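You operate a simulated robot arm through the tools that you are given. There is no shell and no other tool. Be economical: measure what you need, move in short steps, check, and stop when the job is done.

Carry out the task below with a simulated robot arm. There is one attempt and no reset: what you move stays moved.

Task
Take the salt shaker and put it in the blue bowl on the green place mat. Then take the yellow peg from the dining table top and put it on top of the blue milk carton.
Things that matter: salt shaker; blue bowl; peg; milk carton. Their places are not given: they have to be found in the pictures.

The check looks at the end state, three seconds after you hand in, the way a careful person would. Anything else that was tipped, shoved, dropped, spilled or broken makes it a failure.

Robot
A 6-joint arm with a two-finger parallel gripper, fixed in place. Base frame: the origin is at the foot of the arm, x ahead of it, y to its left, z up; the work surface is at about z = 0. Lengths are in mm, angles in degrees, forces in N, time in s.
With the tool pointing down near the work surface it reaches from about 140 to 580 mm from the base axis. Its first joint turns from -66.0 to 66.0 degrees. Payload 2.1 kg.
The tool frame sits at the grasp point between the pads (the TCP): z along the fingers, y along the line on which they close. The tips reach 30 mm beyond it. Largest opening 94 mm; finger width 28, thickness 10; the body of the gripper, 50 by 96 mm, starts 55 mm behind the TCP.
Orientation is that of the tool frame in the base frame, as [roll, pitch, yaw] about the fixed x, y, z axes, in that order (R = Rz(yaw) Ry(pitch) Rx(roll)). With the fingers straight down and closing along the base's y, the tool's x points along the base's -x, its y along +y and its z along -z.

Tools
- The arm moves only by the tool step_arm. Its argument "motion" is a list that holds one entry, the list of rows, each a list of 7 numbers: the shift along the tool's x, y, z in mm, then the turn, a rotation vector about the tool's x, y, z in degrees, then the closure in counts, from 0 (fully open) to 255 (shut). In form: [[[tx, ty, tz, ax, ay, az, grip], ...]]. A call has 1 to 8 rows; each row is the pose to reach, as a shift and turn from the pose commanded when the call began, along the tool's axes at that moment. Each row takes 0.2 s and may step no farther than 50 mm and 8.6 degrees from the row before; otherwise, or with a gripper value out of range, the whole call is refused. Where a pose cannot be reached the arm comes as near as it can. A force on the tool above 40 N (or 10 N above the force at the start of the call, whichever is more), or a blocked arm, ends the call early, and 0.2 s more pass. Each finger travels about 72 mm/s and halts on what it meets, pressing with about 37 N; the grip force reading is that of the motor and also rises with nothing between the fingers. The clock runs only during rows and for 0.2 s after the last one: add rows that repeat a pose to give the fingers time. The reply holds the time, the measured pose of the TCP, the force on the tool along the base axes, the opening and the grip force, in the units named above and with some noise, and new pictures: "views" is both (left out), scene, wrist or none.
- Cameras (640 x 400 px; columns grow to the right, rows downward): "scene" is fixed at [62.9, -392.1, 492.5]; the picture's right is [0.69, -0.73, 0.00], its down [-0.47, -0.45, -0.76] and it looks along [0.55, 0.52, -0.65] (base axes); focal length 214 px, centre (320, 200). "wrist" rides on the gripper at [-37, 0, -58] in the tool frame; the picture's right is [0.00, -1.00, 0.00], its down [0.97, 0.00, -0.24] and it looks along [0.24, 0.00, 0.97] (tool axes); focal length 218 px, centre (320, 200).
- measure_at(camera, pixels): for up to 12 pixels [column, row] of the newest picture of that camera ("zoom" is the newest enlarged one), the place [x, y, z] in the base frame of the surface seen there, good to about 2 mm, but the place of the scene camera against the robot may be out by one fixed shift of up to 25 mm in any direction. It takes no simulated time.
- close_up(camera, box): a new picture of the part [left, top, right, bottom] of that camera's present view, enlarged. It takes no simulated time.
- close_job(): hands the job in; it is judged then, once.

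Work in short steps. Measure before you move; look again where a grasp or a placing could have gone wrong, and mend it. You have 80 turns and 120 pictures in all, those below and enlarged ones among them. Open the gripper and draw the arm clear of the work before you hand the job in, unless the task says otherwise; then end with one line.

The tools are called after "Call:" by a JSON object that holds its "op" and its "data". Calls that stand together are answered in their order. step_arm: Moves the arm, as the interface text tells. Its arguments: {"type":"object","properties":{"motion":{"type":"array","items":{"type":"array","items":{"type":"array","items":{"type":"number"}}}},"views":{"type":"string","enum":["both","scene","wrist","none"]}},"required":["motion"]} The other tools are called the same way: measure_at (camera, pixels) gives the place of the surface under pixels of a picture; close_up (camera, box) takes an enlarged picture of a part of a camera's view; close_job () hands the job in.

At the start:

```text
t: 0.0
tcp_pos: [222.6, -136.6, 344.5]
tool_rot: [-180.0, 0.0, 180.0]
ft_force: [0.7, -0.7, -0.1]
width: 94.0
finger_force: 0.2
```

scene: 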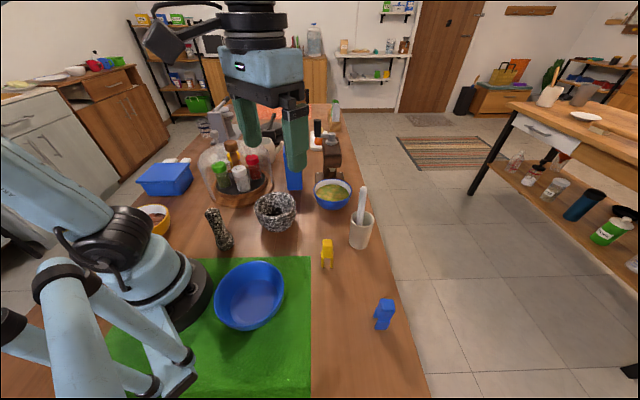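
wrist: 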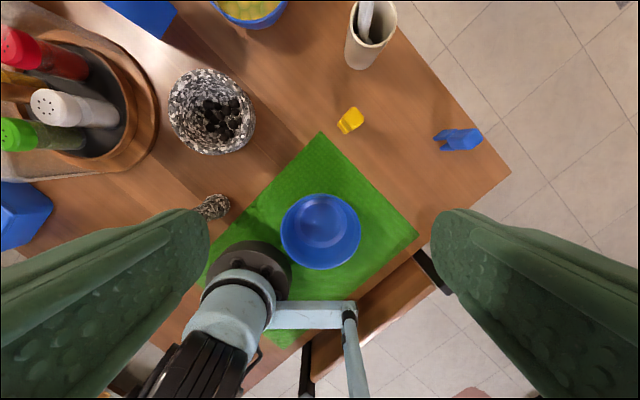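

The scene shows a caddy with shakers near (238,175), the blue bowl at (250,295), the yellow peg at (327,252) and a blue carton near (293,165). I'll enlarge these areas.

Call:
{"op": "close_up", "data": {"camera": "scene", "box": [180, 90, 380, 215]}}

Call:
{"op": "close_up", "data": {"camera": "scene", "box": [190, 180, 430, 330]}}

Call:
{"op": "close_up", "data": {"camera": "wrist", "box": [0, 0, 320, 200]}}

Call:
{"op": "measure_at", "data": {"camera": "wrist", "pixels": [[45, 103], [110, 110], [350, 120], [320, 220], [320, 196], [283, 230], [359, 230], [320, 268], [15, 45], [10, 135], [130, 15], [210, 100]]}}

```text
3.20 times, centred on (280, 152) of scene
```

zoom: 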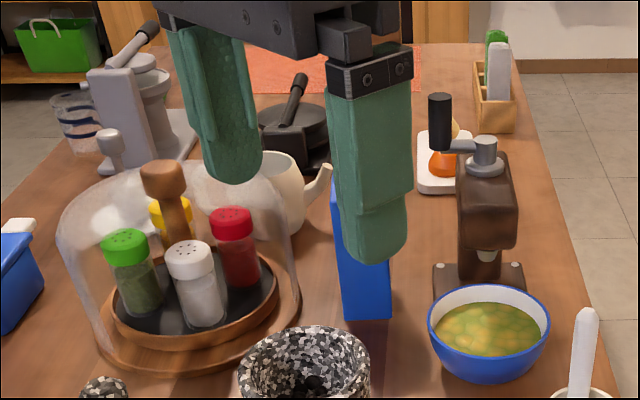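

```text
2.67 times, centred on (310, 255) of scene
```

zoom: 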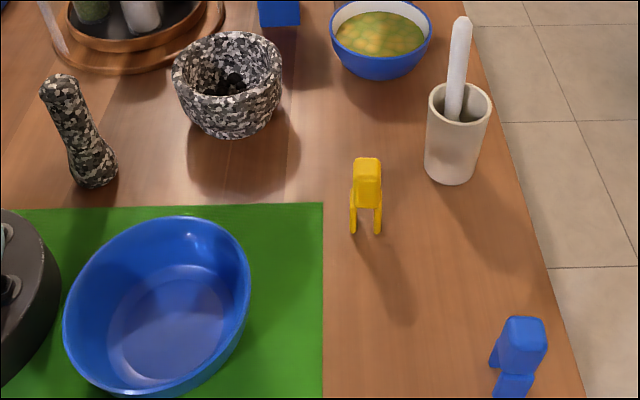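

```text
2.00 times, centred on (160, 100) of wrist
```

zoom: 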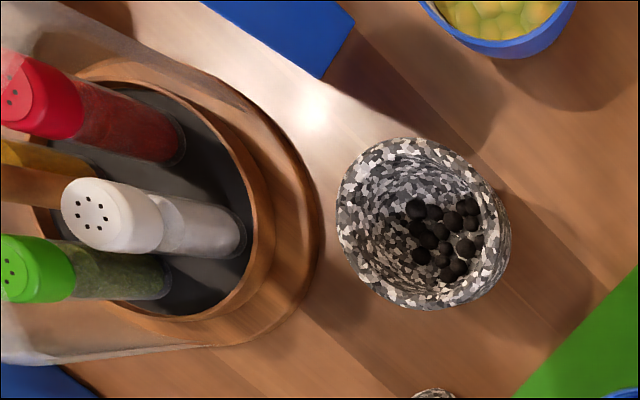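

```text
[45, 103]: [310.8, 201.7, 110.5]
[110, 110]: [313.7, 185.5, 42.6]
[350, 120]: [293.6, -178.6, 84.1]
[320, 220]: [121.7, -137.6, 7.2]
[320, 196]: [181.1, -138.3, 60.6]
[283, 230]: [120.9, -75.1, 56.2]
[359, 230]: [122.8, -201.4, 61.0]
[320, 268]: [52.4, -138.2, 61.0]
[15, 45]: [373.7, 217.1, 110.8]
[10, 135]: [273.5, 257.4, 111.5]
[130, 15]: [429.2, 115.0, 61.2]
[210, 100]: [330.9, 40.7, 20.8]
```

The white-capped shaker with the holes stands in a caddy, seemingly under a glass dome with a wooden knob. I'll move up and over to view it from the wrist before deciding.

Call:
{"op": "step_arm", "data": {"motion": [[[-15, 35, -20, 0, 0, 0, 0], [-30, 75, -40, 0, 0, 0, 0], [-50, 115, -55, 0, 0, 0, 0], [-70, 155, -60, 0, 0, 0, 0], [-90, 195, -60, 0, 0, 0, 0], [-105, 235, -60, 0, 0, 0, 0], [-120, 260, -60, 0, 0, 0, 0], [-120, 260, -60, 0, 0, 0, 0]]]}}

```text
t: 1.8
tcp_pos: [341.5, 126.8, 404.9]
tool_rot: [-179.8, 0.0, 179.9]
ft_force: [0.4, 0.2, -0.8]
width: 93.9
finger_force: 0.1
```

scene: 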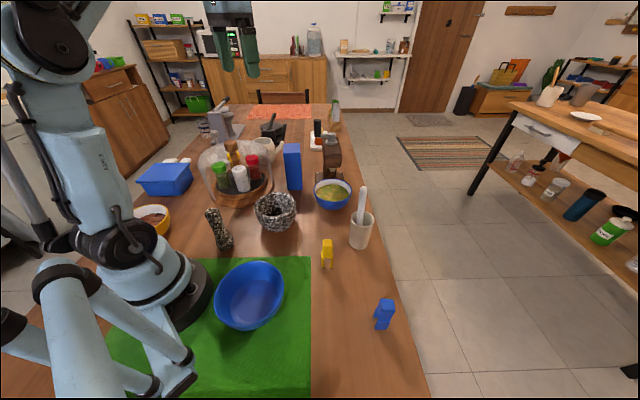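
wrist: 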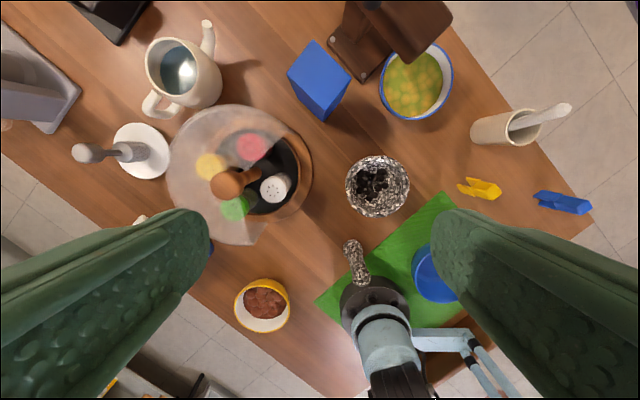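

Now there is an overhead view of the caddy at (245,175), so I'll enlarge it and the carton.

Call:
{"op": "close_up", "data": {"camera": "wrist", "box": [130, 70, 354, 210]}}

Call:
{"op": "close_up", "data": {"camera": "scene", "box": [180, 120, 340, 220]}}

Call:
{"op": "measure_at", "data": {"camera": "wrist", "pixels": [[274, 189], [230, 184], [210, 166], [250, 148], [235, 209], [200, 125], [205, 230], [180, 175], [320, 70], [293, 72], [350, 80], [325, 95]]}}

Call:
{"op": "measure_at", "data": {"camera": "scene", "pixels": [[240, 169], [232, 145], [292, 147], [292, 170], [285, 147], [300, 147], [327, 244], [327, 240], [324, 266], [332, 267]]}}

```text
2.86 times, centred on (242, 140) of wrist
```

zoom: 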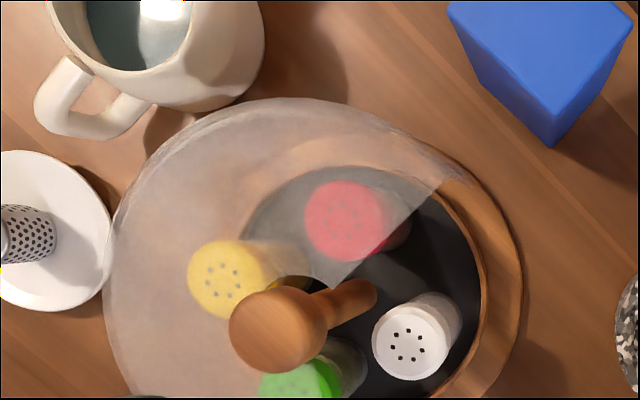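

```text
4.00 times, centred on (260, 170) of scene
```

zoom: 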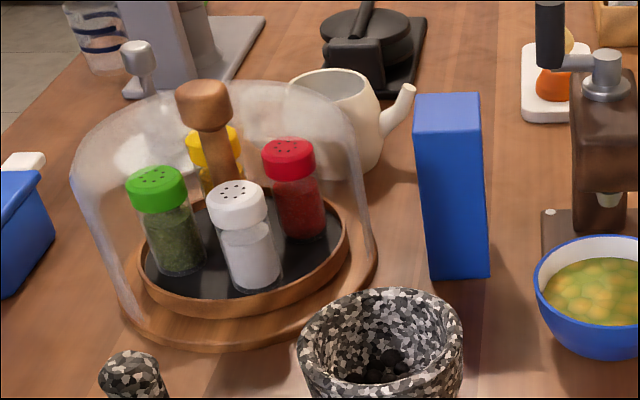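

```text
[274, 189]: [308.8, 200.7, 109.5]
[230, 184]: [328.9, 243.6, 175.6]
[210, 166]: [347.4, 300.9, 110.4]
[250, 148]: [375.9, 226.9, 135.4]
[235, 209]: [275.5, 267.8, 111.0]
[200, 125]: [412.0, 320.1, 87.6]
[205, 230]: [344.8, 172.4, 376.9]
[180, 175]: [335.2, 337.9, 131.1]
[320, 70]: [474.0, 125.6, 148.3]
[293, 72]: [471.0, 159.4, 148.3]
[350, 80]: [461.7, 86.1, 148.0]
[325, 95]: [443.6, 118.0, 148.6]
```

```text
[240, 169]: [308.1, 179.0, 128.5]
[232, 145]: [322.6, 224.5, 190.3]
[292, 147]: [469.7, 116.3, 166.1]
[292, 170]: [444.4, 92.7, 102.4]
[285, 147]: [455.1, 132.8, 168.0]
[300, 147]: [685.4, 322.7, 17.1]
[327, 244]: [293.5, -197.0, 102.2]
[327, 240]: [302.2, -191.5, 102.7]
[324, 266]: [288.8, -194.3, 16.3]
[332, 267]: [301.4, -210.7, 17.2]
```

The shaker stands in an open wedge of the half dome. I'll measure points on the glass and its cut edges to see the clearance.

Call:
{"op": "close_up", "data": {"camera": "wrist", "box": [160, 95, 320, 250]}}

Call:
{"op": "measure_at", "data": {"camera": "wrist", "pixels": [[280, 136], [268, 148], [256, 160], [248, 168], [262, 222], [258, 235], [252, 242], [230, 240], [215, 140], [240, 150], [312, 190], [300, 210]]}}

Call:
{"op": "measure_at", "data": {"camera": "scene", "pixels": [[199, 160], [204, 175], [209, 193], [225, 143], [245, 142], [262, 146], [270, 160], [273, 180], [209, 150], [230, 195], [247, 192], [240, 185]]}}

```text
2.58 times, centred on (240, 172) of wrist
```

zoom: 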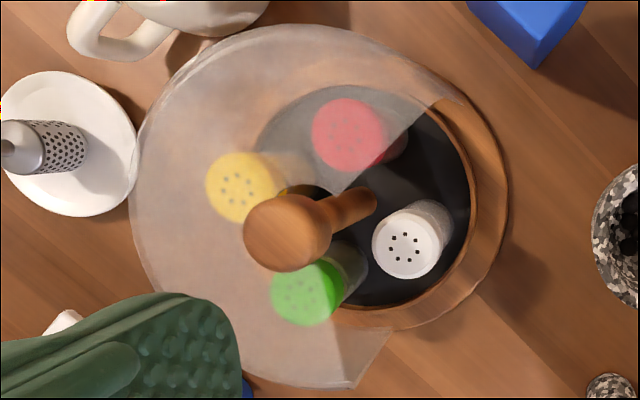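

```text
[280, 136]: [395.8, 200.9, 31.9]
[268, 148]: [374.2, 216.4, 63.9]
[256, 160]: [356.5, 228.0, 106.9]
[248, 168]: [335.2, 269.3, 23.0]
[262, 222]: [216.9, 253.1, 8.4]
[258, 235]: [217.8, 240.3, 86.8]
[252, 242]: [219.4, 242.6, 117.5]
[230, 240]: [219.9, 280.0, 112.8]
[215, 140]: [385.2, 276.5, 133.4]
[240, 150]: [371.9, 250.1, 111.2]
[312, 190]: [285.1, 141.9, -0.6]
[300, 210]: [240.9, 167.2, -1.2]
```

```text
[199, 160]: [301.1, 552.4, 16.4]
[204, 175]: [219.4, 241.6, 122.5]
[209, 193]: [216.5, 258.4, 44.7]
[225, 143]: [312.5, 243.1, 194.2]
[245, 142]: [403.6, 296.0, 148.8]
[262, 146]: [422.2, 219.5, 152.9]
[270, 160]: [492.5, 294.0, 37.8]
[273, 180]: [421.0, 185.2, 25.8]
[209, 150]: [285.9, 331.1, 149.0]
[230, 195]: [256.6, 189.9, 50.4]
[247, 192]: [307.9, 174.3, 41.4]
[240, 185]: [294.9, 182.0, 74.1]
```

The dome's open wedge spans about 140° around the white shaker at (309,201). I'll turn the tool 111° so the fingers close tangentially with the camera side outward, moving over it while high.

Call:
{"op": "step_arm", "data": {"motion": [[[5, 10, 0, 0, 0, 8.5, 0], [9, 20, 0, 0, 0, 17, 0], [14, 30, 5, 0, 0, 25.5, 0], [18, 40, 10, 0, 0, 34, 0], [23, 50, 15, 0, 0, 42.5, 0], [28, 60, 20, 0, 0, 51, 0], [32, 68, 25, 0, 0, 59.5, 0], [35.6, 73.6, 30, 0, 0, 68, 0]]], "views": "none"}}

Call:
{"op": "step_arm", "data": {"motion": [[[0, 0, 5, 0, 0, 8.6, 0], [0, 0, 10, 0, 0, 17.2, 0], [0, 0, 15, 0, 0, 25.8, 0], [0, 0, 20, 0, 0, 34.4, 0], [0, 0, 25, 0, 0, 43, 0], [0, 0, 25, 0, 0, 43, 0]]]}}

```text
t: 3.6
tcp_pos: [307.8, 196.3, 373.7]
tool_rot: [180.0, 0.0, 111.8]
ft_force: [0.2, -0.1, 0.0]
width: 94.0
finger_force: 0.0
```

```text
t: 5.0
tcp_pos: [306.2, 197.6, 348.9]
tool_rot: [-179.9, 0.1, 68.9]
ft_force: [-0.8, -0.9, -0.1]
width: 93.7
finger_force: 0.1
```

scene: 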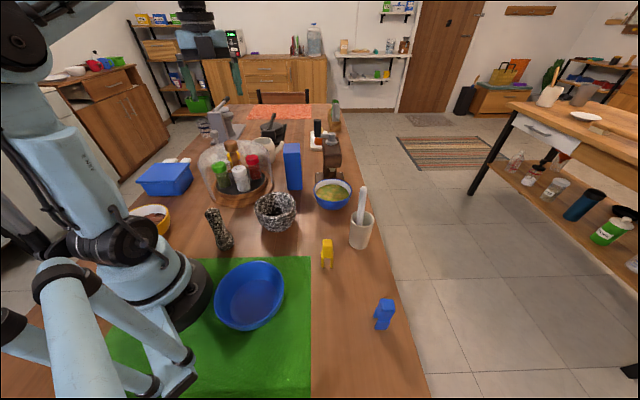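
wrist: 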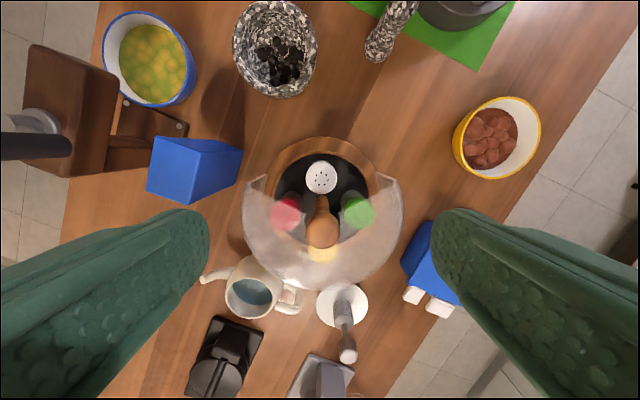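

The wedge opening is now centred at (320,180). I'll enlarge and re-measure the cap and knob, and look at the two blue objects.

Call:
{"op": "close_up", "data": {"camera": "wrist", "box": [230, 120, 420, 240]}}

Call:
{"op": "measure_at", "data": {"camera": "wrist", "pixels": [[321, 177], [306, 177], [335, 177], [321, 163], [321, 230], [308, 232], [337, 232], [262, 180], [386, 180], [300, 212], [321, 149], [345, 180]]}}

Call:
{"op": "close_up", "data": {"camera": "scene", "box": [110, 130, 210, 220]}}

```text
3.33 times, centred on (325, 180) of wrist
```

zoom: 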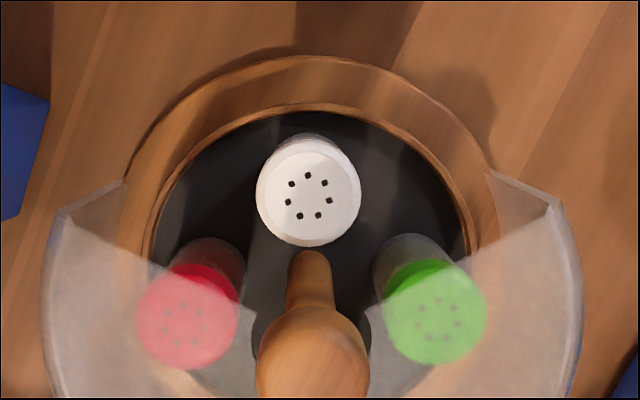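

```text
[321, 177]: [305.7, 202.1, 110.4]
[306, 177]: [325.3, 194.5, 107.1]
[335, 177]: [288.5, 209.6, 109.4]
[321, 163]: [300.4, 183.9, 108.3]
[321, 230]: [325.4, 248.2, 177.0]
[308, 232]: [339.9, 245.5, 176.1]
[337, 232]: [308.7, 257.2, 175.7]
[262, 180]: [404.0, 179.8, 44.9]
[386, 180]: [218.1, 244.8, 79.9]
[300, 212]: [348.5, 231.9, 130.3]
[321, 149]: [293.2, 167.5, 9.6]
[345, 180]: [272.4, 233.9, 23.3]
```

```text
4.44 times, centred on (160, 175) of scene
```

zoom: 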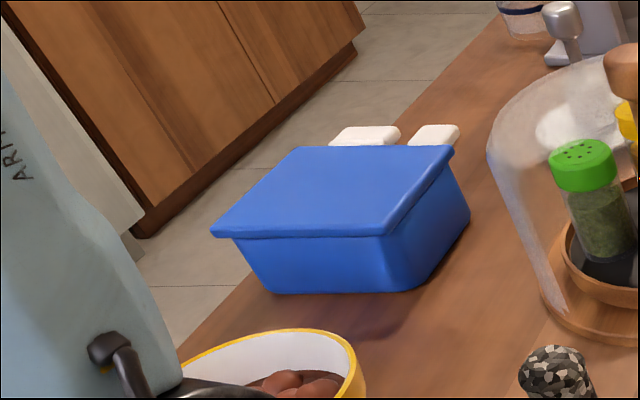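

The cap centre is (306,202), the knob's near side is about 15 mm clear of the gripper body, and the glass sits well to the sides. I'll descend to z≈165 first.

Call:
{"op": "step_arm", "data": {"motion": [[[0, 0, 45, 0, 0, 0, 0], [0, 0, 90, 0, 0, 0, 0], [0, 0, 135, 0, 0, 0, 0], [0, 0, 180, 0, 0, 0, 0], [0, 0, 184, 0, 0, 0, 0]]]}}

```text
t: 6.2
tcp_pos: [307.7, 194.9, 166.8]
tool_rot: [-180.0, 0.2, 69.0]
ft_force: [-0.2, -0.8, 0.6]
width: 94.1
finger_force: 0.0
```

scene: 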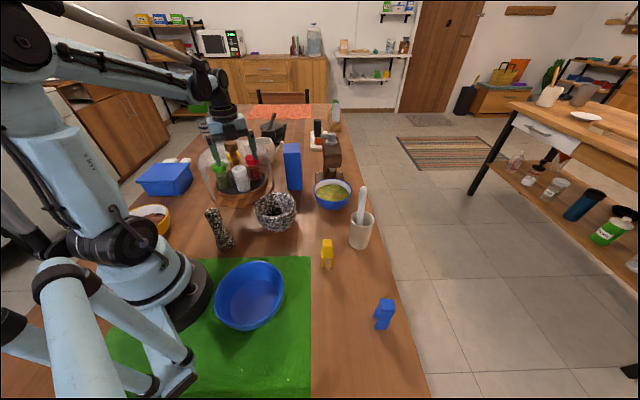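
wrist: 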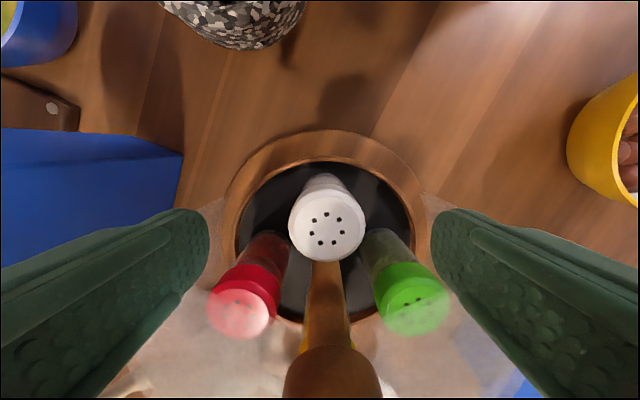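

The cap is at column 327 (about 3 mm toward −y of the tool). I'll correct that, pre-close slightly and descend to z≈84 with the fingers straddling the cap.

Call:
{"op": "step_arm", "data": {"motion": [[[0, -3, 0, 0, 0, 0, 45], [0, -3, 25, 0, 0, 0, 45], [0, -3, 50, 0, 0, 0, 45], [0, -3, 70, 0, 0, 0, 45], [0, -3, 82, 0, 0, 0, 45], [0, -3, 82, 0, 0, 0, 45]]]}}

```text
t: 7.6
tcp_pos: [303.6, 196.8, 83.5]
tool_rot: [179.8, 0.1, 68.9]
ft_force: [0.6, 0.1, -0.4]
width: 77.3
finger_force: 0.1
```

scene: 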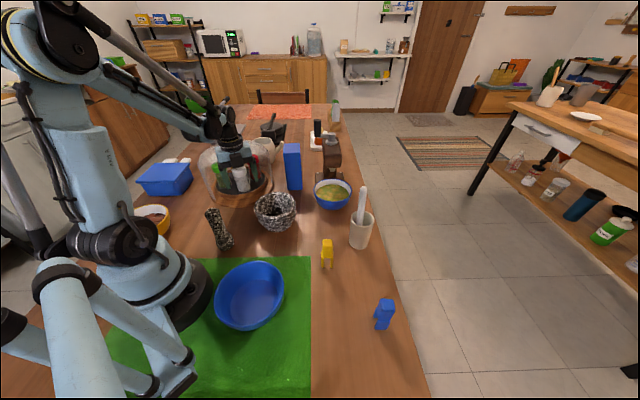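
wrist: 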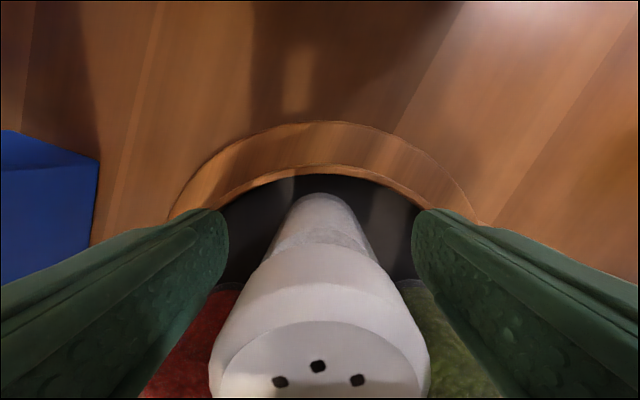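

The shaker is centred between the pads. Closing on it.

Call:
{"op": "step_arm", "data": {"motion": [[[0, 0, 0, 0, 0, 0, 120], [0, 0, 0, 0, 0, 0, 200], [0, 0, 0, 0, 0, 0, 255], [0, 0, 0, 0, 0, 0, 255], [0, 0, 0, 0, 0, 0, 255]]], "views": "wrist"}}

```text
t: 8.8
tcp_pos: [303.8, 195.4, 83.5]
tool_rot: [-180.0, 0.1, 68.9]
ft_force: [0.6, -0.1, -0.2]
width: 45.1
finger_force: 36.4
```

wrist: 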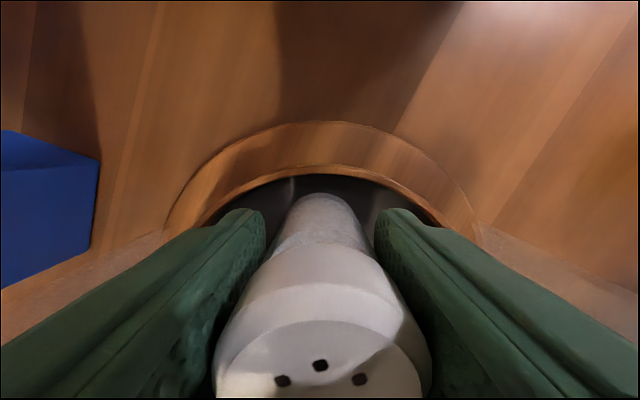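

It grips at 45 mm with 36 N. I'll lift gently straight up.

Call:
{"op": "step_arm", "data": {"motion": [[[0, 0, -5, 0, 0, 0, 255], [0, 0, -20, 0, 0, 0, 255], [0, 0, -45, 0, 0, 0, 255], [0, 0, -80, 0, 0, 0, 255], [0, 0, -120, 0, 0, 0, 255], [0, 0, -160, 0, 0, 0, 255], [0, 0, -200, 0, 0, 0, 255], [0, 0, -200, 0, 0, 0, 255]]]}}

```text
t: 10.6
tcp_pos: [304.4, 199.0, 282.2]
tool_rot: [-180.0, 0.2, 68.9]
ft_force: [-0.2, 0.4, -1.3]
width: 45.3
finger_force: 37.0
```

scene: 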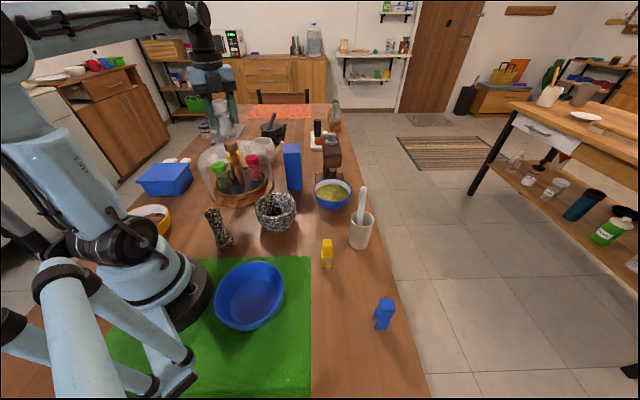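
wrist: 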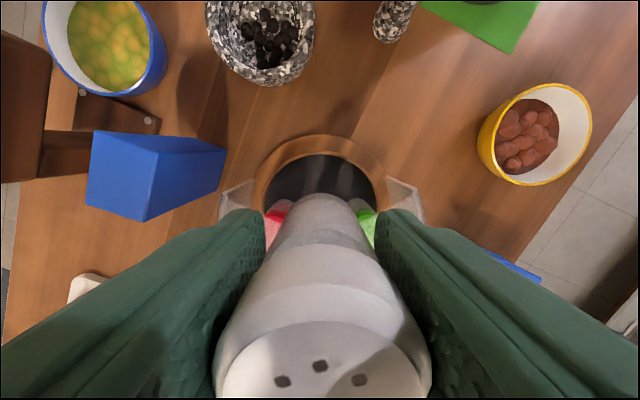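

The shaker is clear of the dome. I'll carry it at this height toward the bowl at (120,−138), in two calls.

Call:
{"op": "step_arm", "data": {"motion": [[[-24, -3, 0, 0, 0, 0, 255], [-54, -7, 0, 0, 0, 0, 255], [-84, -11, 0, 0, 0, 0, 255], [-114, -15, 0, 0, 0, 0, 255], [-144, -19, 0, 0, 0, 0, 255], [-170, -23, 0, 0, 0, 0, 255], [-190, -26, 0, 0, 0, 0, 255]]], "views": "none"}}

Call:
{"op": "step_arm", "data": {"motion": [[[-24, -3, 0, 0, 0, 0, 255], [-54, -7, 0, 0, 0, 0, 255], [-84, -11, 0, 0, 0, 0, 255], [-114, -15, 10, 0, 0, 0, 255], [-144, -19, 20, 0, 0, 0, 255], [-170, -23, 30, 0, 0, 0, 255], [-188, -26, 40, 0, 0, 0, 255], [-188, -26, 40, 0, 0, 0, 255]]]}}

```text
t: 12.2
tcp_pos: [211.7, 31.0, 283.1]
tool_rot: [-180.0, 0.1, 68.9]
ft_force: [-0.9, 0.4, -0.1]
width: 45.2
finger_force: 36.9
```

```text
t: 14.0
tcp_pos: [119.4, -134.1, 245.5]
tool_rot: [180.0, 0.2, 68.9]
ft_force: [-0.6, -0.3, -0.3]
width: 45.4
finger_force: 37.1
```

scene: 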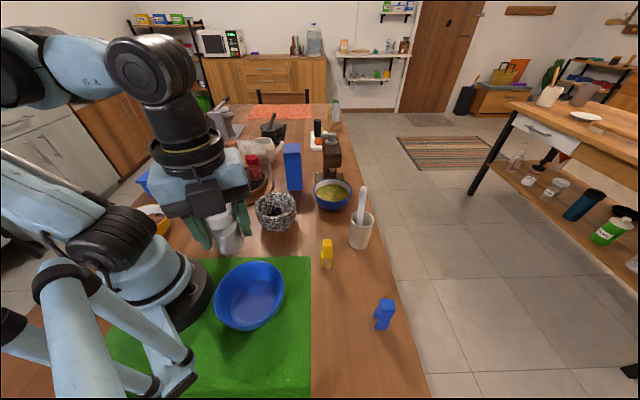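
wrist: 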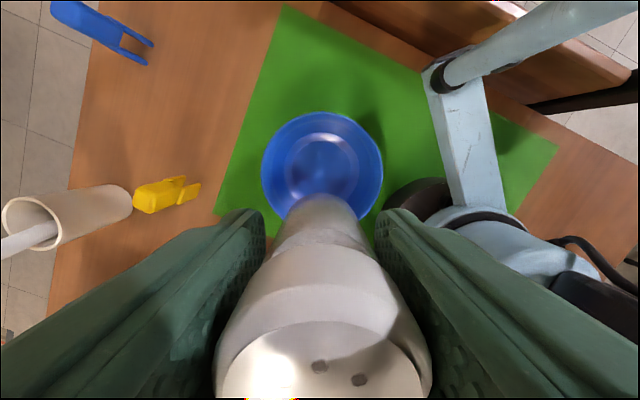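

The shaker hangs near the bowl. I'll measure the bowl rim again from here.

Call:
{"op": "measure_at", "data": {"camera": "wrist", "pixels": [[264, 172], [380, 172], [322, 113], [320, 170], [305, 150], [345, 190], [277, 130], [366, 130], [160, 205], [140, 195], [185, 180], [195, 185]]}}

```text
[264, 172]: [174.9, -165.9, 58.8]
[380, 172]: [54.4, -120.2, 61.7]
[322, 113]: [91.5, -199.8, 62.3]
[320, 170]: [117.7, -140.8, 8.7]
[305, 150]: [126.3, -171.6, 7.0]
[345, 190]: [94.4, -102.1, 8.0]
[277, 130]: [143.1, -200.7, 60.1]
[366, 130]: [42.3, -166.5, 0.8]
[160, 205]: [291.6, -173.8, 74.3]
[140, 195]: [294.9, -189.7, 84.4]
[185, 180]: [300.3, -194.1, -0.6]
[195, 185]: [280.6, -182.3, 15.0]
```

The bowl centre is about (116,−140) and its floor z≈8. I'll shift a little and lower to z≈90.

Call:
{"op": "step_arm", "data": {"motion": [[[-10, -1, 0, 0, 0, 0, 255], [-10, -1, 40, 0, 0, 0, 255], [-10, -1, 80, 0, 0, 0, 255], [-10, -1, 115, 0, 0, 0, 255], [-10, -1, 140, 0, 0, 0, 255], [-10, -1, 155, 0, 0, 0, 255], [-10, -1, 155, 0, 0, 0, 255]]]}}

```text
t: 15.6
tcp_pos: [115.0, -145.8, 88.1]
tool_rot: [-180.0, 0.0, 68.8]
ft_force: [-1.0, 0.1, -0.7]
width: 45.3
finger_force: 36.5
```

scene: 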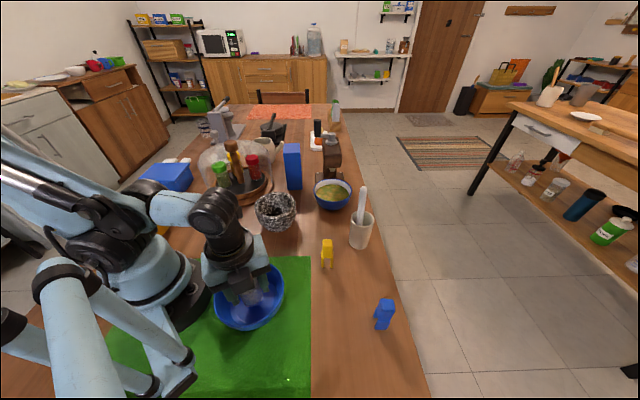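
wrist: 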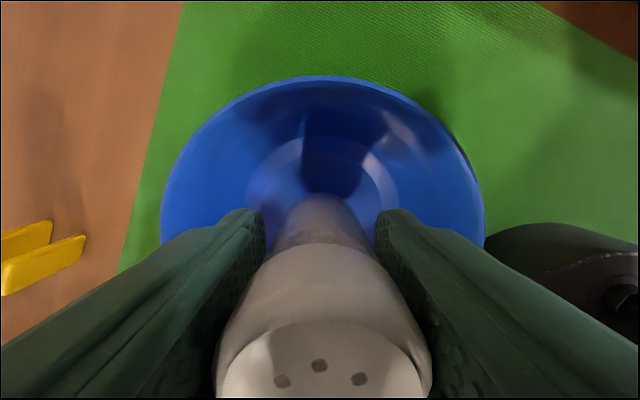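

The shaker base is over the bowl floor. I'll lower slowly in 2 mm steps, watching the force.

Call:
{"op": "step_arm", "data": {"motion": [[[0, 0, 2, 0, 0, 0, 255], [0, 0, 4, 0, 0, 0, 255], [0, 0, 6, 0, 0, 0, 255], [0, 0, 8, 0, 0, 0, 255], [0, 0, 10, 0, 0, 0, 255]]], "views": "none"}}

```text
t: 16.8
tcp_pos: [116.5, -145.3, 79.3]
tool_rot: [-179.9, 0.1, 68.9]
ft_force: [-0.6, -0.3, 0.1]
width: 45.2
finger_force: 36.8
```

No contact at z 79; continuing in small steps.

Call:
{"op": "step_arm", "data": {"motion": [[[0, 0, 1.5, 0, 0, 0, 255], [0, 0, 3, 0, 0, 0, 255], [0, 0, 4.5, 0, 0, 0, 255], [0, 0, 6, 0, 0, 0, 255]]], "views": "none"}}

```text
t: 17.8
tcp_pos: [115.4, -145.8, 72.9]
tool_rot: [180.0, 0.1, 68.8]
ft_force: [0.3, -0.7, -0.3]
width: 45.4
finger_force: 36.6
```

Still no contact at z 73; a few more small steps.

Call:
{"op": "step_arm", "data": {"motion": [[[0, 0, 1, 0, 0, 0, 255], [0, 0, 2, 0, 0, 0, 255], [0, 0, 3, 0, 0, 0, 255], [0, 0, 4, 0, 0, 0, 255]]]}}

```text
t: 18.8
tcp_pos: [115.6, -144.9, 69.3]
tool_rot: [180.0, 0.1, 68.9]
ft_force: [-1.0, 0.4, 6.9]
width: 45.1
finger_force: 36.9
```

scene: 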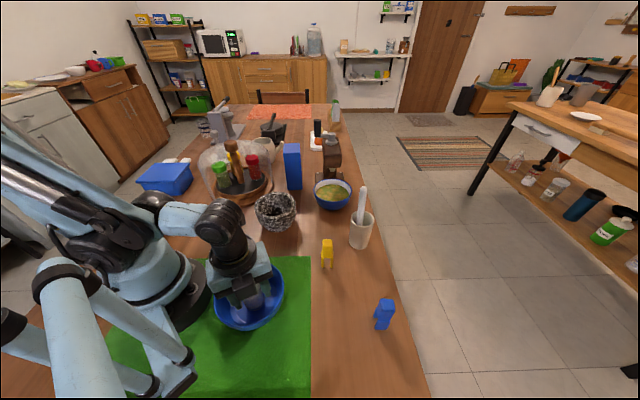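
wrist: 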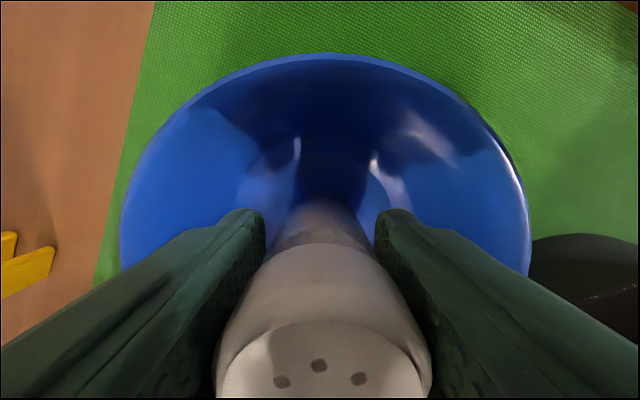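

Contact is made (about 7 N upward). I'll open partly, so the fingers stay within the rim, then rise.

Call:
{"op": "step_arm", "data": {"motion": [[[0, 0, 0, 0, 0, 0, 120], [0, 0, 0, 0, 0, 0, 80], [0, 0, 0, 0, 0, 0, 80], [0, 0, -15, 0, 0, 0, 80], [0, 0, -35, 0, 0, 0, 80], [0, 0, -70, 0, 0, 0, 80], [0, 0, -110, 0, 0, 0, 80], [0, 0, -150, 0, 0, 0, 80]]]}}

```text
t: 20.6
tcp_pos: [115.9, -145.5, 220.1]
tool_rot: [179.9, 0.1, 68.9]
ft_force: [0.2, 0.1, -0.1]
width: 64.5
finger_force: 0.1
```

scene: 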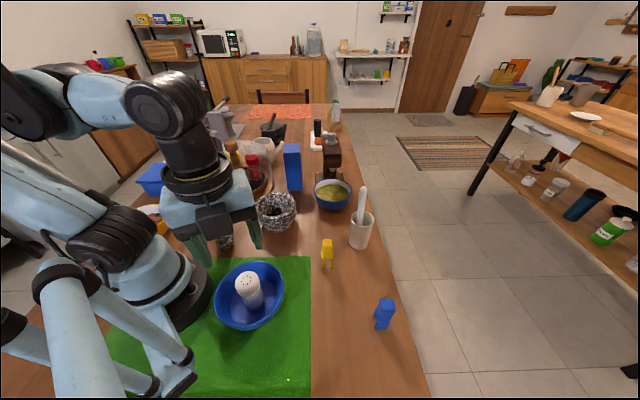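
wrist: 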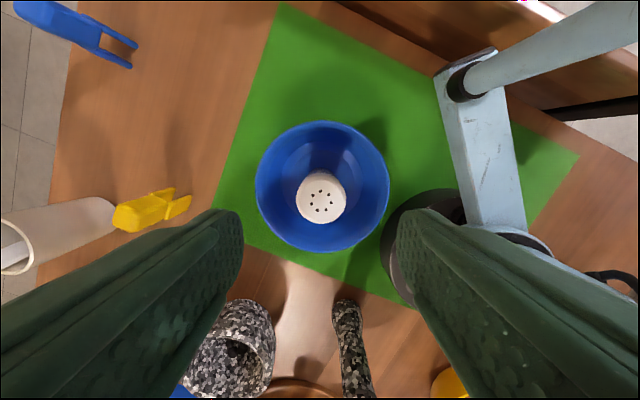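

The shaker stands in the bowl. Next I'll go high above the yellow peg at about (293,−182) for an overhead look.

Call:
{"op": "step_arm", "data": {"motion": [[[0, 0, -30, 0, 0, 0, 0], [5, 30, -50, 0, 0, 0, 0], [10, 65, -60, 0, 0, 0, 0], [16, 100, -60, 0, 0, 0, 0], [22, 140, -60, 0, 0, 0, 0], [28, 179, -60, 0, 0, 0, 0], [28, 179, -60, 0, 0, 0, 0]]]}}

```text
t: 22.2
tcp_pos: [293.8, -183.0, 281.0]
tool_rot: [180.0, 0.1, 68.9]
ft_force: [0.0, -0.9, 0.7]
width: 93.9
finger_force: 0.1
```

scene: 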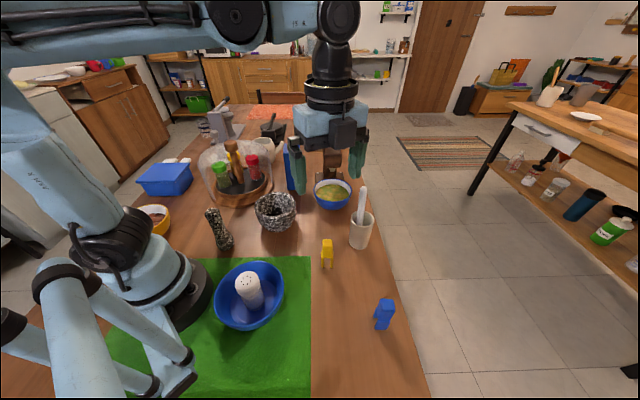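
wrist: 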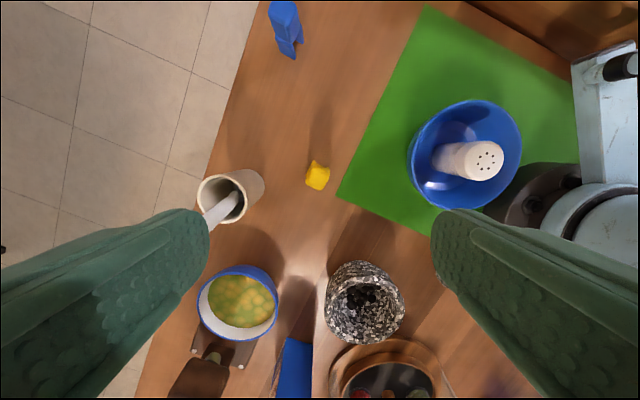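

I'll enlarge the peg at (318,175) and the carton, and measure points.

Call:
{"op": "close_up", "data": {"camera": "wrist", "box": [278, 150, 358, 200]}}

Call:
{"op": "close_up", "data": {"camera": "scene", "box": [296, 230, 360, 275]}}

Call:
{"op": "measure_at", "data": {"camera": "wrist", "pixels": [[318, 175], [308, 183], [311, 166], [327, 170], [325, 184], [200, 200], [250, 175]]}}

```text
8.00 times, centred on (318, 175) of wrist
```

zoom: 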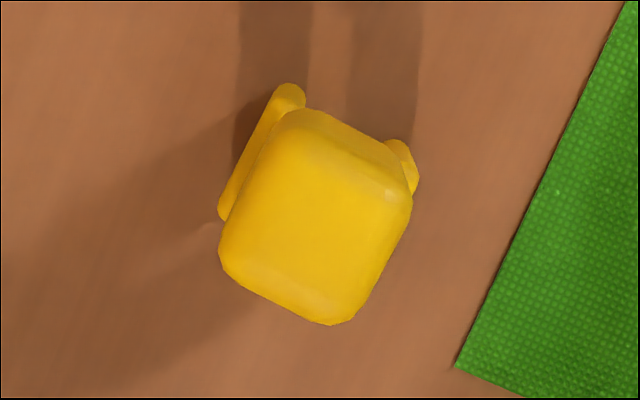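

```text
8.89 times, centred on (328, 252) of scene
```

zoom: 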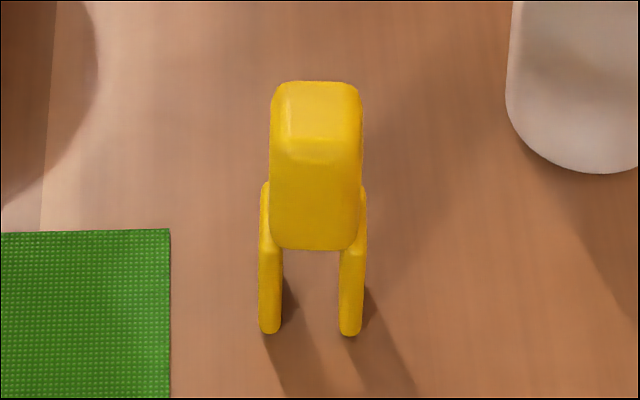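

```text
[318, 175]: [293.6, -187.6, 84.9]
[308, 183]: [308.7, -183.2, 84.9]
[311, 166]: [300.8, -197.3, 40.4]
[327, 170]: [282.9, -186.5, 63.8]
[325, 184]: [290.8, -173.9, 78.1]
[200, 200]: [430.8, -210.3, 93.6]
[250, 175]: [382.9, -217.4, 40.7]
```

The peg's head is about 20×23 mm with its centre near (295,−183.5), top z 85, and its two legs separated along (0.61,−0.79). I'll turn the tool −59° so the fingers close on the leg-free faces, and lower to z≈170.

Call:
{"op": "step_arm", "data": {"motion": [[[0, 1, 10, 0, 0, -8.45, 0], [0, 1, 25, 0, 0, -16.9, 20], [0, 1, 40, 0, 0, -25.35, 40], [0, 1, 60, 0, 0, -33.8, 60], [0, 1, 80, 0, 0, -42.25, 80], [0, 1, 100, 0, 0, -50.7, 100], [0, 1, 111, 0, 0, -59, 100], [0, 1, 111, 0, 0, -59, 100]]]}}

```text
t: 24.0
tcp_pos: [294.2, -183.1, 168.8]
tool_rot: [-179.9, 0.0, 128.0]
ft_force: [-0.1, -0.1, -0.1]
width: 57.5
finger_force: 0.1
```

scene: 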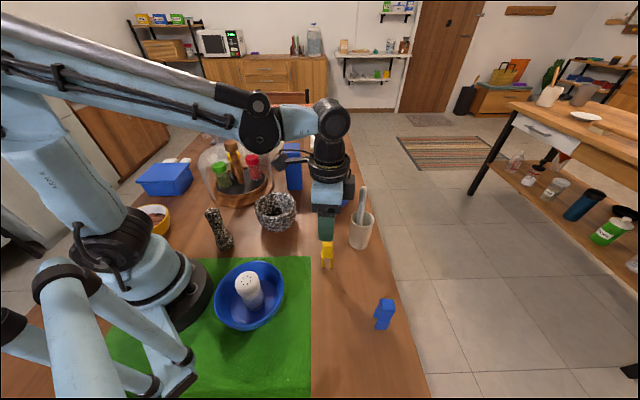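
wrist: 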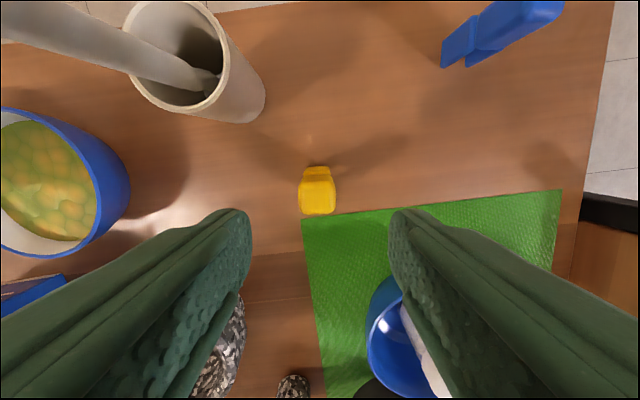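

The peg is aligned squarely, at (318,190). I'll check its top face and its clearance from the mug before descending.

Call:
{"op": "measure_at", "data": {"camera": "wrist", "pixels": [[302, 195], [332, 195], [317, 212], [317, 185], [317, 198], [317, 171], [262, 100], [130, 180]]}}

Call:
{"op": "close_up", "data": {"camera": "wrist", "box": [285, 155, 349, 225]}}

```text
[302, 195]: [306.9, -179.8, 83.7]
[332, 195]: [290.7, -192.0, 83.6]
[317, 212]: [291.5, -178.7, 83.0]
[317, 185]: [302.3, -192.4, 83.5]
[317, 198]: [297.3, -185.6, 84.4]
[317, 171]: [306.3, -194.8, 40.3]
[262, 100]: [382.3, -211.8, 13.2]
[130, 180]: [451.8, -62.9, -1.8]
```

```text
5.71 times, centred on (317, 190) of wrist
```

zoom: 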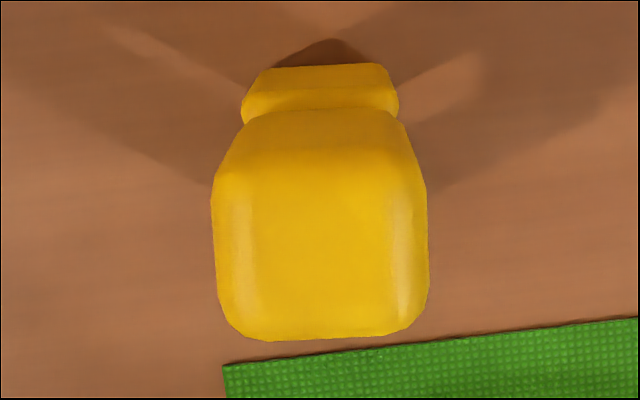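

The head's centre is (297.5,−185.5). I'll shift by −3.6/+1 mm and descend to z≈62 with the fingers at 57 mm.

Call:
{"op": "step_arm", "data": {"motion": [[[-3.6, 1, 20, 0, 0, 0, 100], [-3.6, 1, 50, 0, 0, 0, 100], [-3.6, 1, 75, 0, 0, 0, 100], [-3.6, 1, 95, 0, 0, 0, 100], [-3.6, 1, 106, 0, 0, 0, 100], [-3.6, 1, 106, 0, 0, 0, 100]]]}}

```text
t: 25.4
tcp_pos: [295.7, -184.9, 62.5]
tool_rot: [180.0, 0.1, 127.9]
ft_force: [0.3, -0.2, -0.8]
width: 57.5
finger_force: 0.0
```

scene: 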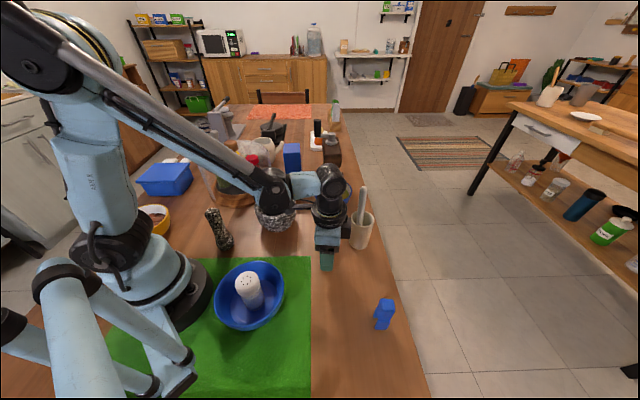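
wrist: 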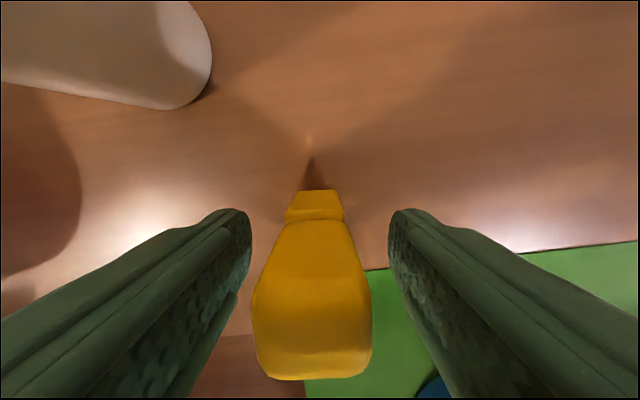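

The peg head sits between the pads, about 2 mm toward +y of the tool. I'll correct and close.

Call:
{"op": "step_arm", "data": {"motion": [[[0, 1.5, 0, 0, 0, 0, 130], [0, 1.5, 0, 0, 0, 0, 160], [0, 1.5, 0, 0, 0, 0, 190], [0, 1.5, 0, 0, 0, 0, 255], [0, 1.5, 0, 0, 0, 0, 255], [0, 1.5, 0, 0, 0, 0, 255]]], "views": "wrist"}}

```text
t: 26.8
tcp_pos: [297.5, -184.9, 61.5]
tool_rot: [180.0, 0.1, 128.0]
ft_force: [0.7, 0.3, 0.0]
width: 29.3
finger_force: 37.0
```

wrist: 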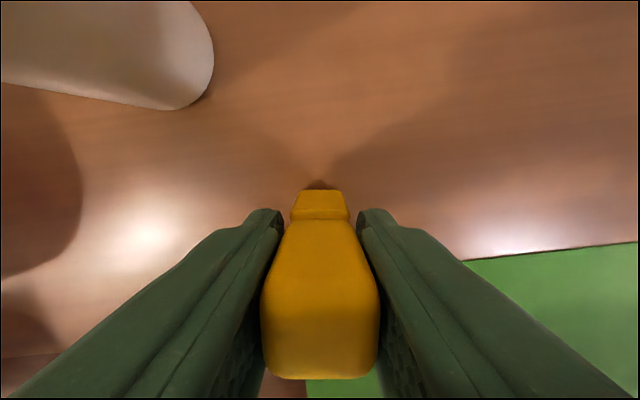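

The peg is gripped at 29 mm and 37 N. Lifting straight up to z≈300.

Call:
{"op": "step_arm", "data": {"motion": [[[0, 0, -5, 0, 0, 0, 255], [0, 0, -25, 0, 0, 0, 255], [0, 0, -60, 0, 0, 0, 255], [0, 0, -100, 0, 0, 0, 255], [0, 0, -145, 0, 0, 0, 255], [0, 0, -190, 0, 0, 0, 255], [0, 0, -235, 0, 0, 0, 255], [0, 0, -235, 0, 0, 0, 255]]]}}

```text
t: 28.6
tcp_pos: [300.4, -184.5, 299.1]
tool_rot: [-180.0, 0.0, 127.9]
ft_force: [-0.5, -0.1, 0.1]
width: 29.2
finger_force: 36.7
```

scene: 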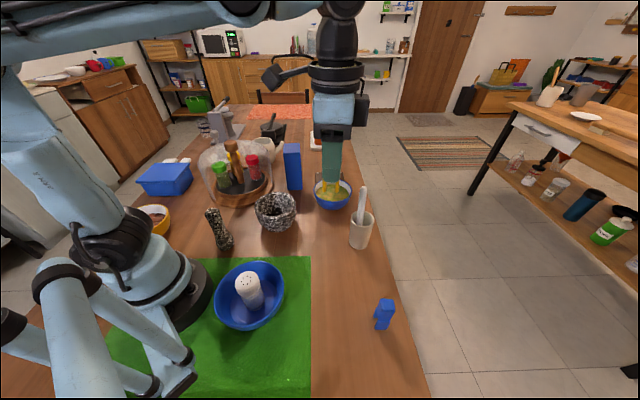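
wrist: 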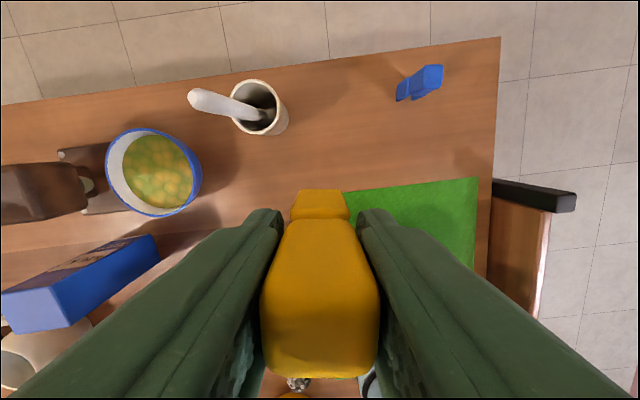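

The far side of the carton carries a print at (100,260). I'll check it and measure the carton's top corners in both views.

Call:
{"op": "close_up", "data": {"camera": "wrist", "box": [0, 210, 190, 340]}}

Call:
{"op": "close_up", "data": {"camera": "scene", "box": [270, 130, 318, 160]}}

Call:
{"op": "measure_at", "data": {"camera": "zoom", "pixels": [[185, 190], [190, 270], [395, 185], [410, 270], [290, 230]]}}

Call:
{"op": "measure_at", "data": {"camera": "wrist", "pixels": [[5, 305], [20, 325], [40, 310], [60, 310], [80, 180], [60, 170], [10, 180]]}}

```text
3.08 times, centred on (95, 275) of wrist
```

zoom: 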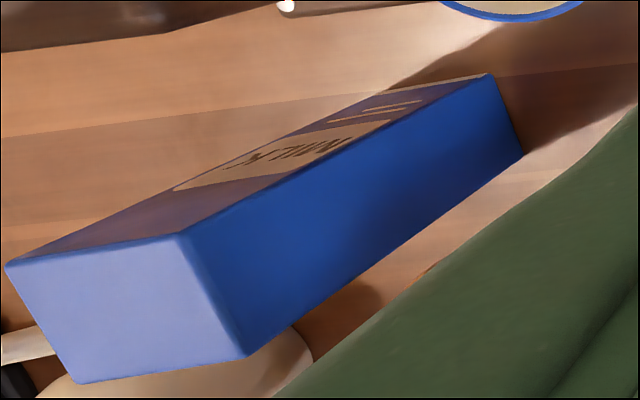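

```text
13.33 times, centred on (294, 145) of scene
```

zoom: 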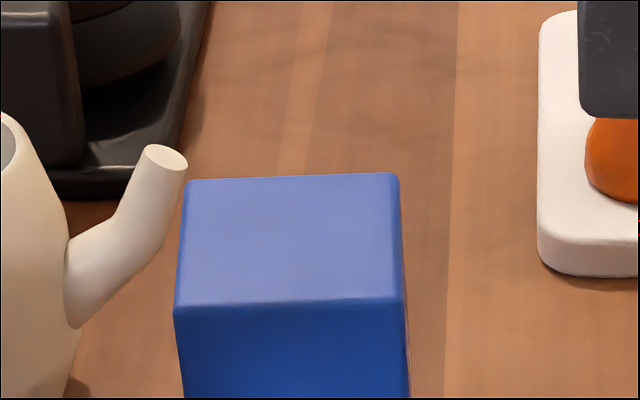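

```text
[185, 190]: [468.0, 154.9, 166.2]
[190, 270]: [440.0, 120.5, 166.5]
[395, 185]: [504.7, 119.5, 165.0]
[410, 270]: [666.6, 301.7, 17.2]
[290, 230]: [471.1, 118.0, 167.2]
```

```text
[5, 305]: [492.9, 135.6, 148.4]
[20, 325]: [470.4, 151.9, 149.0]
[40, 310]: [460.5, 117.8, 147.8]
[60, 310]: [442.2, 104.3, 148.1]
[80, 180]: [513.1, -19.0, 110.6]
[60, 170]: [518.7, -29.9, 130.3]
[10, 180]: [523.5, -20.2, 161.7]
```

It reads "MILK", so it is the right carton. Measuring near the top-face corners to find its centre and orientation.

Call:
{"op": "measure_at", "data": {"camera": "wrist", "pixels": [[48, 288], [68, 323], [19, 332], [1, 300], [30, 330], [58, 305]]}}

Call:
{"op": "measure_at", "data": {"camera": "scene", "pixels": [[284.3, 144.4], [283.6, 152.2], [299.2, 144], [299.6, 151.8], [292, 148]]}}

```text
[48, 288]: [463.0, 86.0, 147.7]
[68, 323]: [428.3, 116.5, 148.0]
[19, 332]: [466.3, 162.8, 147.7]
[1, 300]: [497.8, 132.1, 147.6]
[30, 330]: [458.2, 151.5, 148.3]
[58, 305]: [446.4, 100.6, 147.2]
```

```text
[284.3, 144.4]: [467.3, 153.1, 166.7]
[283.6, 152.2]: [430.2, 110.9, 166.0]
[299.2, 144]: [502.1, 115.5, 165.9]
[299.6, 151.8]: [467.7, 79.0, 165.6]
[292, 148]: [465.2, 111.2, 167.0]
```

The carton top is centred at (464,124), z 148, about 65×50 mm. I'll carry the peg there at this height (peg bottom z≈237), in two calls.

Call:
{"op": "step_arm", "data": {"motion": [[[8, 18, 0, 0, 0, 0, 255], [18, 41, 0, 0, 0, 0, 255], [29, 66, 0, 0, 0, 0, 255], [40, 91, 0, 0, 0, 0, 255], [51, 116, 0, 0, 0, 0, 255], [62, 141, 0, 0, 0, 0, 255], [70, 160, 0, 0, 0, 0, 255]]], "views": "none"}}

Call:
{"op": "step_arm", "data": {"motion": [[[8, 18, 0, 0, 0, 0, 255], [18, 41, 0, 0, 0, 0, 255], [29, 66, 0, 0, 0, 0, 255], [40, 91, 0, 0, 0, 0, 255], [51, 116, 0, 0, 0, 0, 255], [62, 141, 0, 0, 0, 0, 255], [71, 161, 0, 0, 0, 0, 255], [71, 161, 0, 0, 0, 0, 255]]]}}

```text
t: 30.2
tcp_pos: [382.1, -32.9, 297.6]
tool_rot: [-180.0, 0.1, 127.9]
ft_force: [-0.2, -0.4, 0.5]
width: 29.1
finger_force: 36.6
```

```text
t: 32.0
tcp_pos: [466.1, 123.3, 297.9]
tool_rot: [179.9, 0.1, 128.0]
ft_force: [-0.7, 0.3, 0.0]
width: 29.1
finger_force: 37.0
```

scene: 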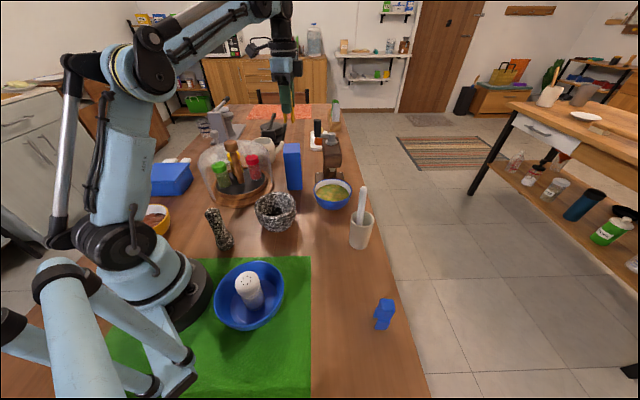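
wrist: 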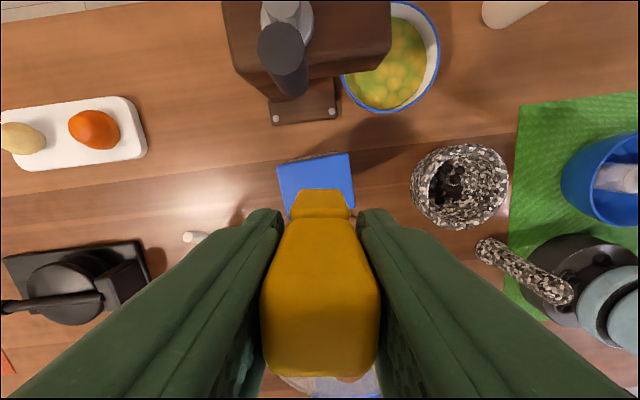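

I'll re-measure the visible part of the carton top from here and check the grinder's height.

Call:
{"op": "measure_at", "data": {"camera": "wrist", "pixels": [[281, 171], [348, 157], [286, 205], [354, 205], [315, 164], [285, 60], [190, 238]]}}

```text
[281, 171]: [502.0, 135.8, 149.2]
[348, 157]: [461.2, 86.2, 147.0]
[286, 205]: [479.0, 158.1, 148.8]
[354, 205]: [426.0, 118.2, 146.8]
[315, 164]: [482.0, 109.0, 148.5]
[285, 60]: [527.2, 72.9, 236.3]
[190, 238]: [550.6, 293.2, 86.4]
```

The carton centre is confirmed at (464,125), and the grinder lever (z 236) is 77 mm to the side, clear. I'll lower to z≈218.

Call:
{"op": "step_arm", "data": {"motion": [[[2.5, 0, 20, 0, 0, 0, 255], [2.5, 0, 40, 0, 0, 0, 255], [2.5, 0, 60, 0, 0, 0, 255], [2.5, 0, 73, 0, 0, 0, 255], [2.5, 0, 80, 0, 0, 0, 255], [2.5, 0, 80, 0, 0, 0, 255]]]}}

```text
t: 33.4
tcp_pos: [463.7, 126.2, 215.1]
tool_rot: [-179.9, 0.0, 127.9]
ft_force: [0.3, -1.4, 0.1]
width: 29.1
finger_force: 37.0
```

scene: 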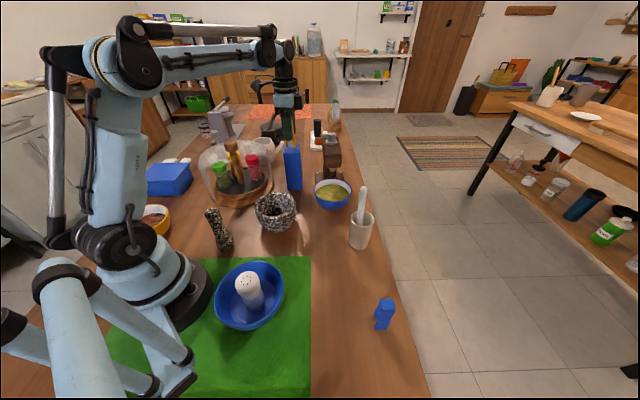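
wrist: 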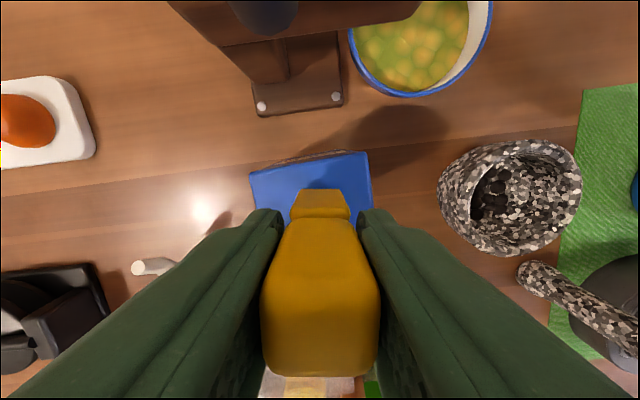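

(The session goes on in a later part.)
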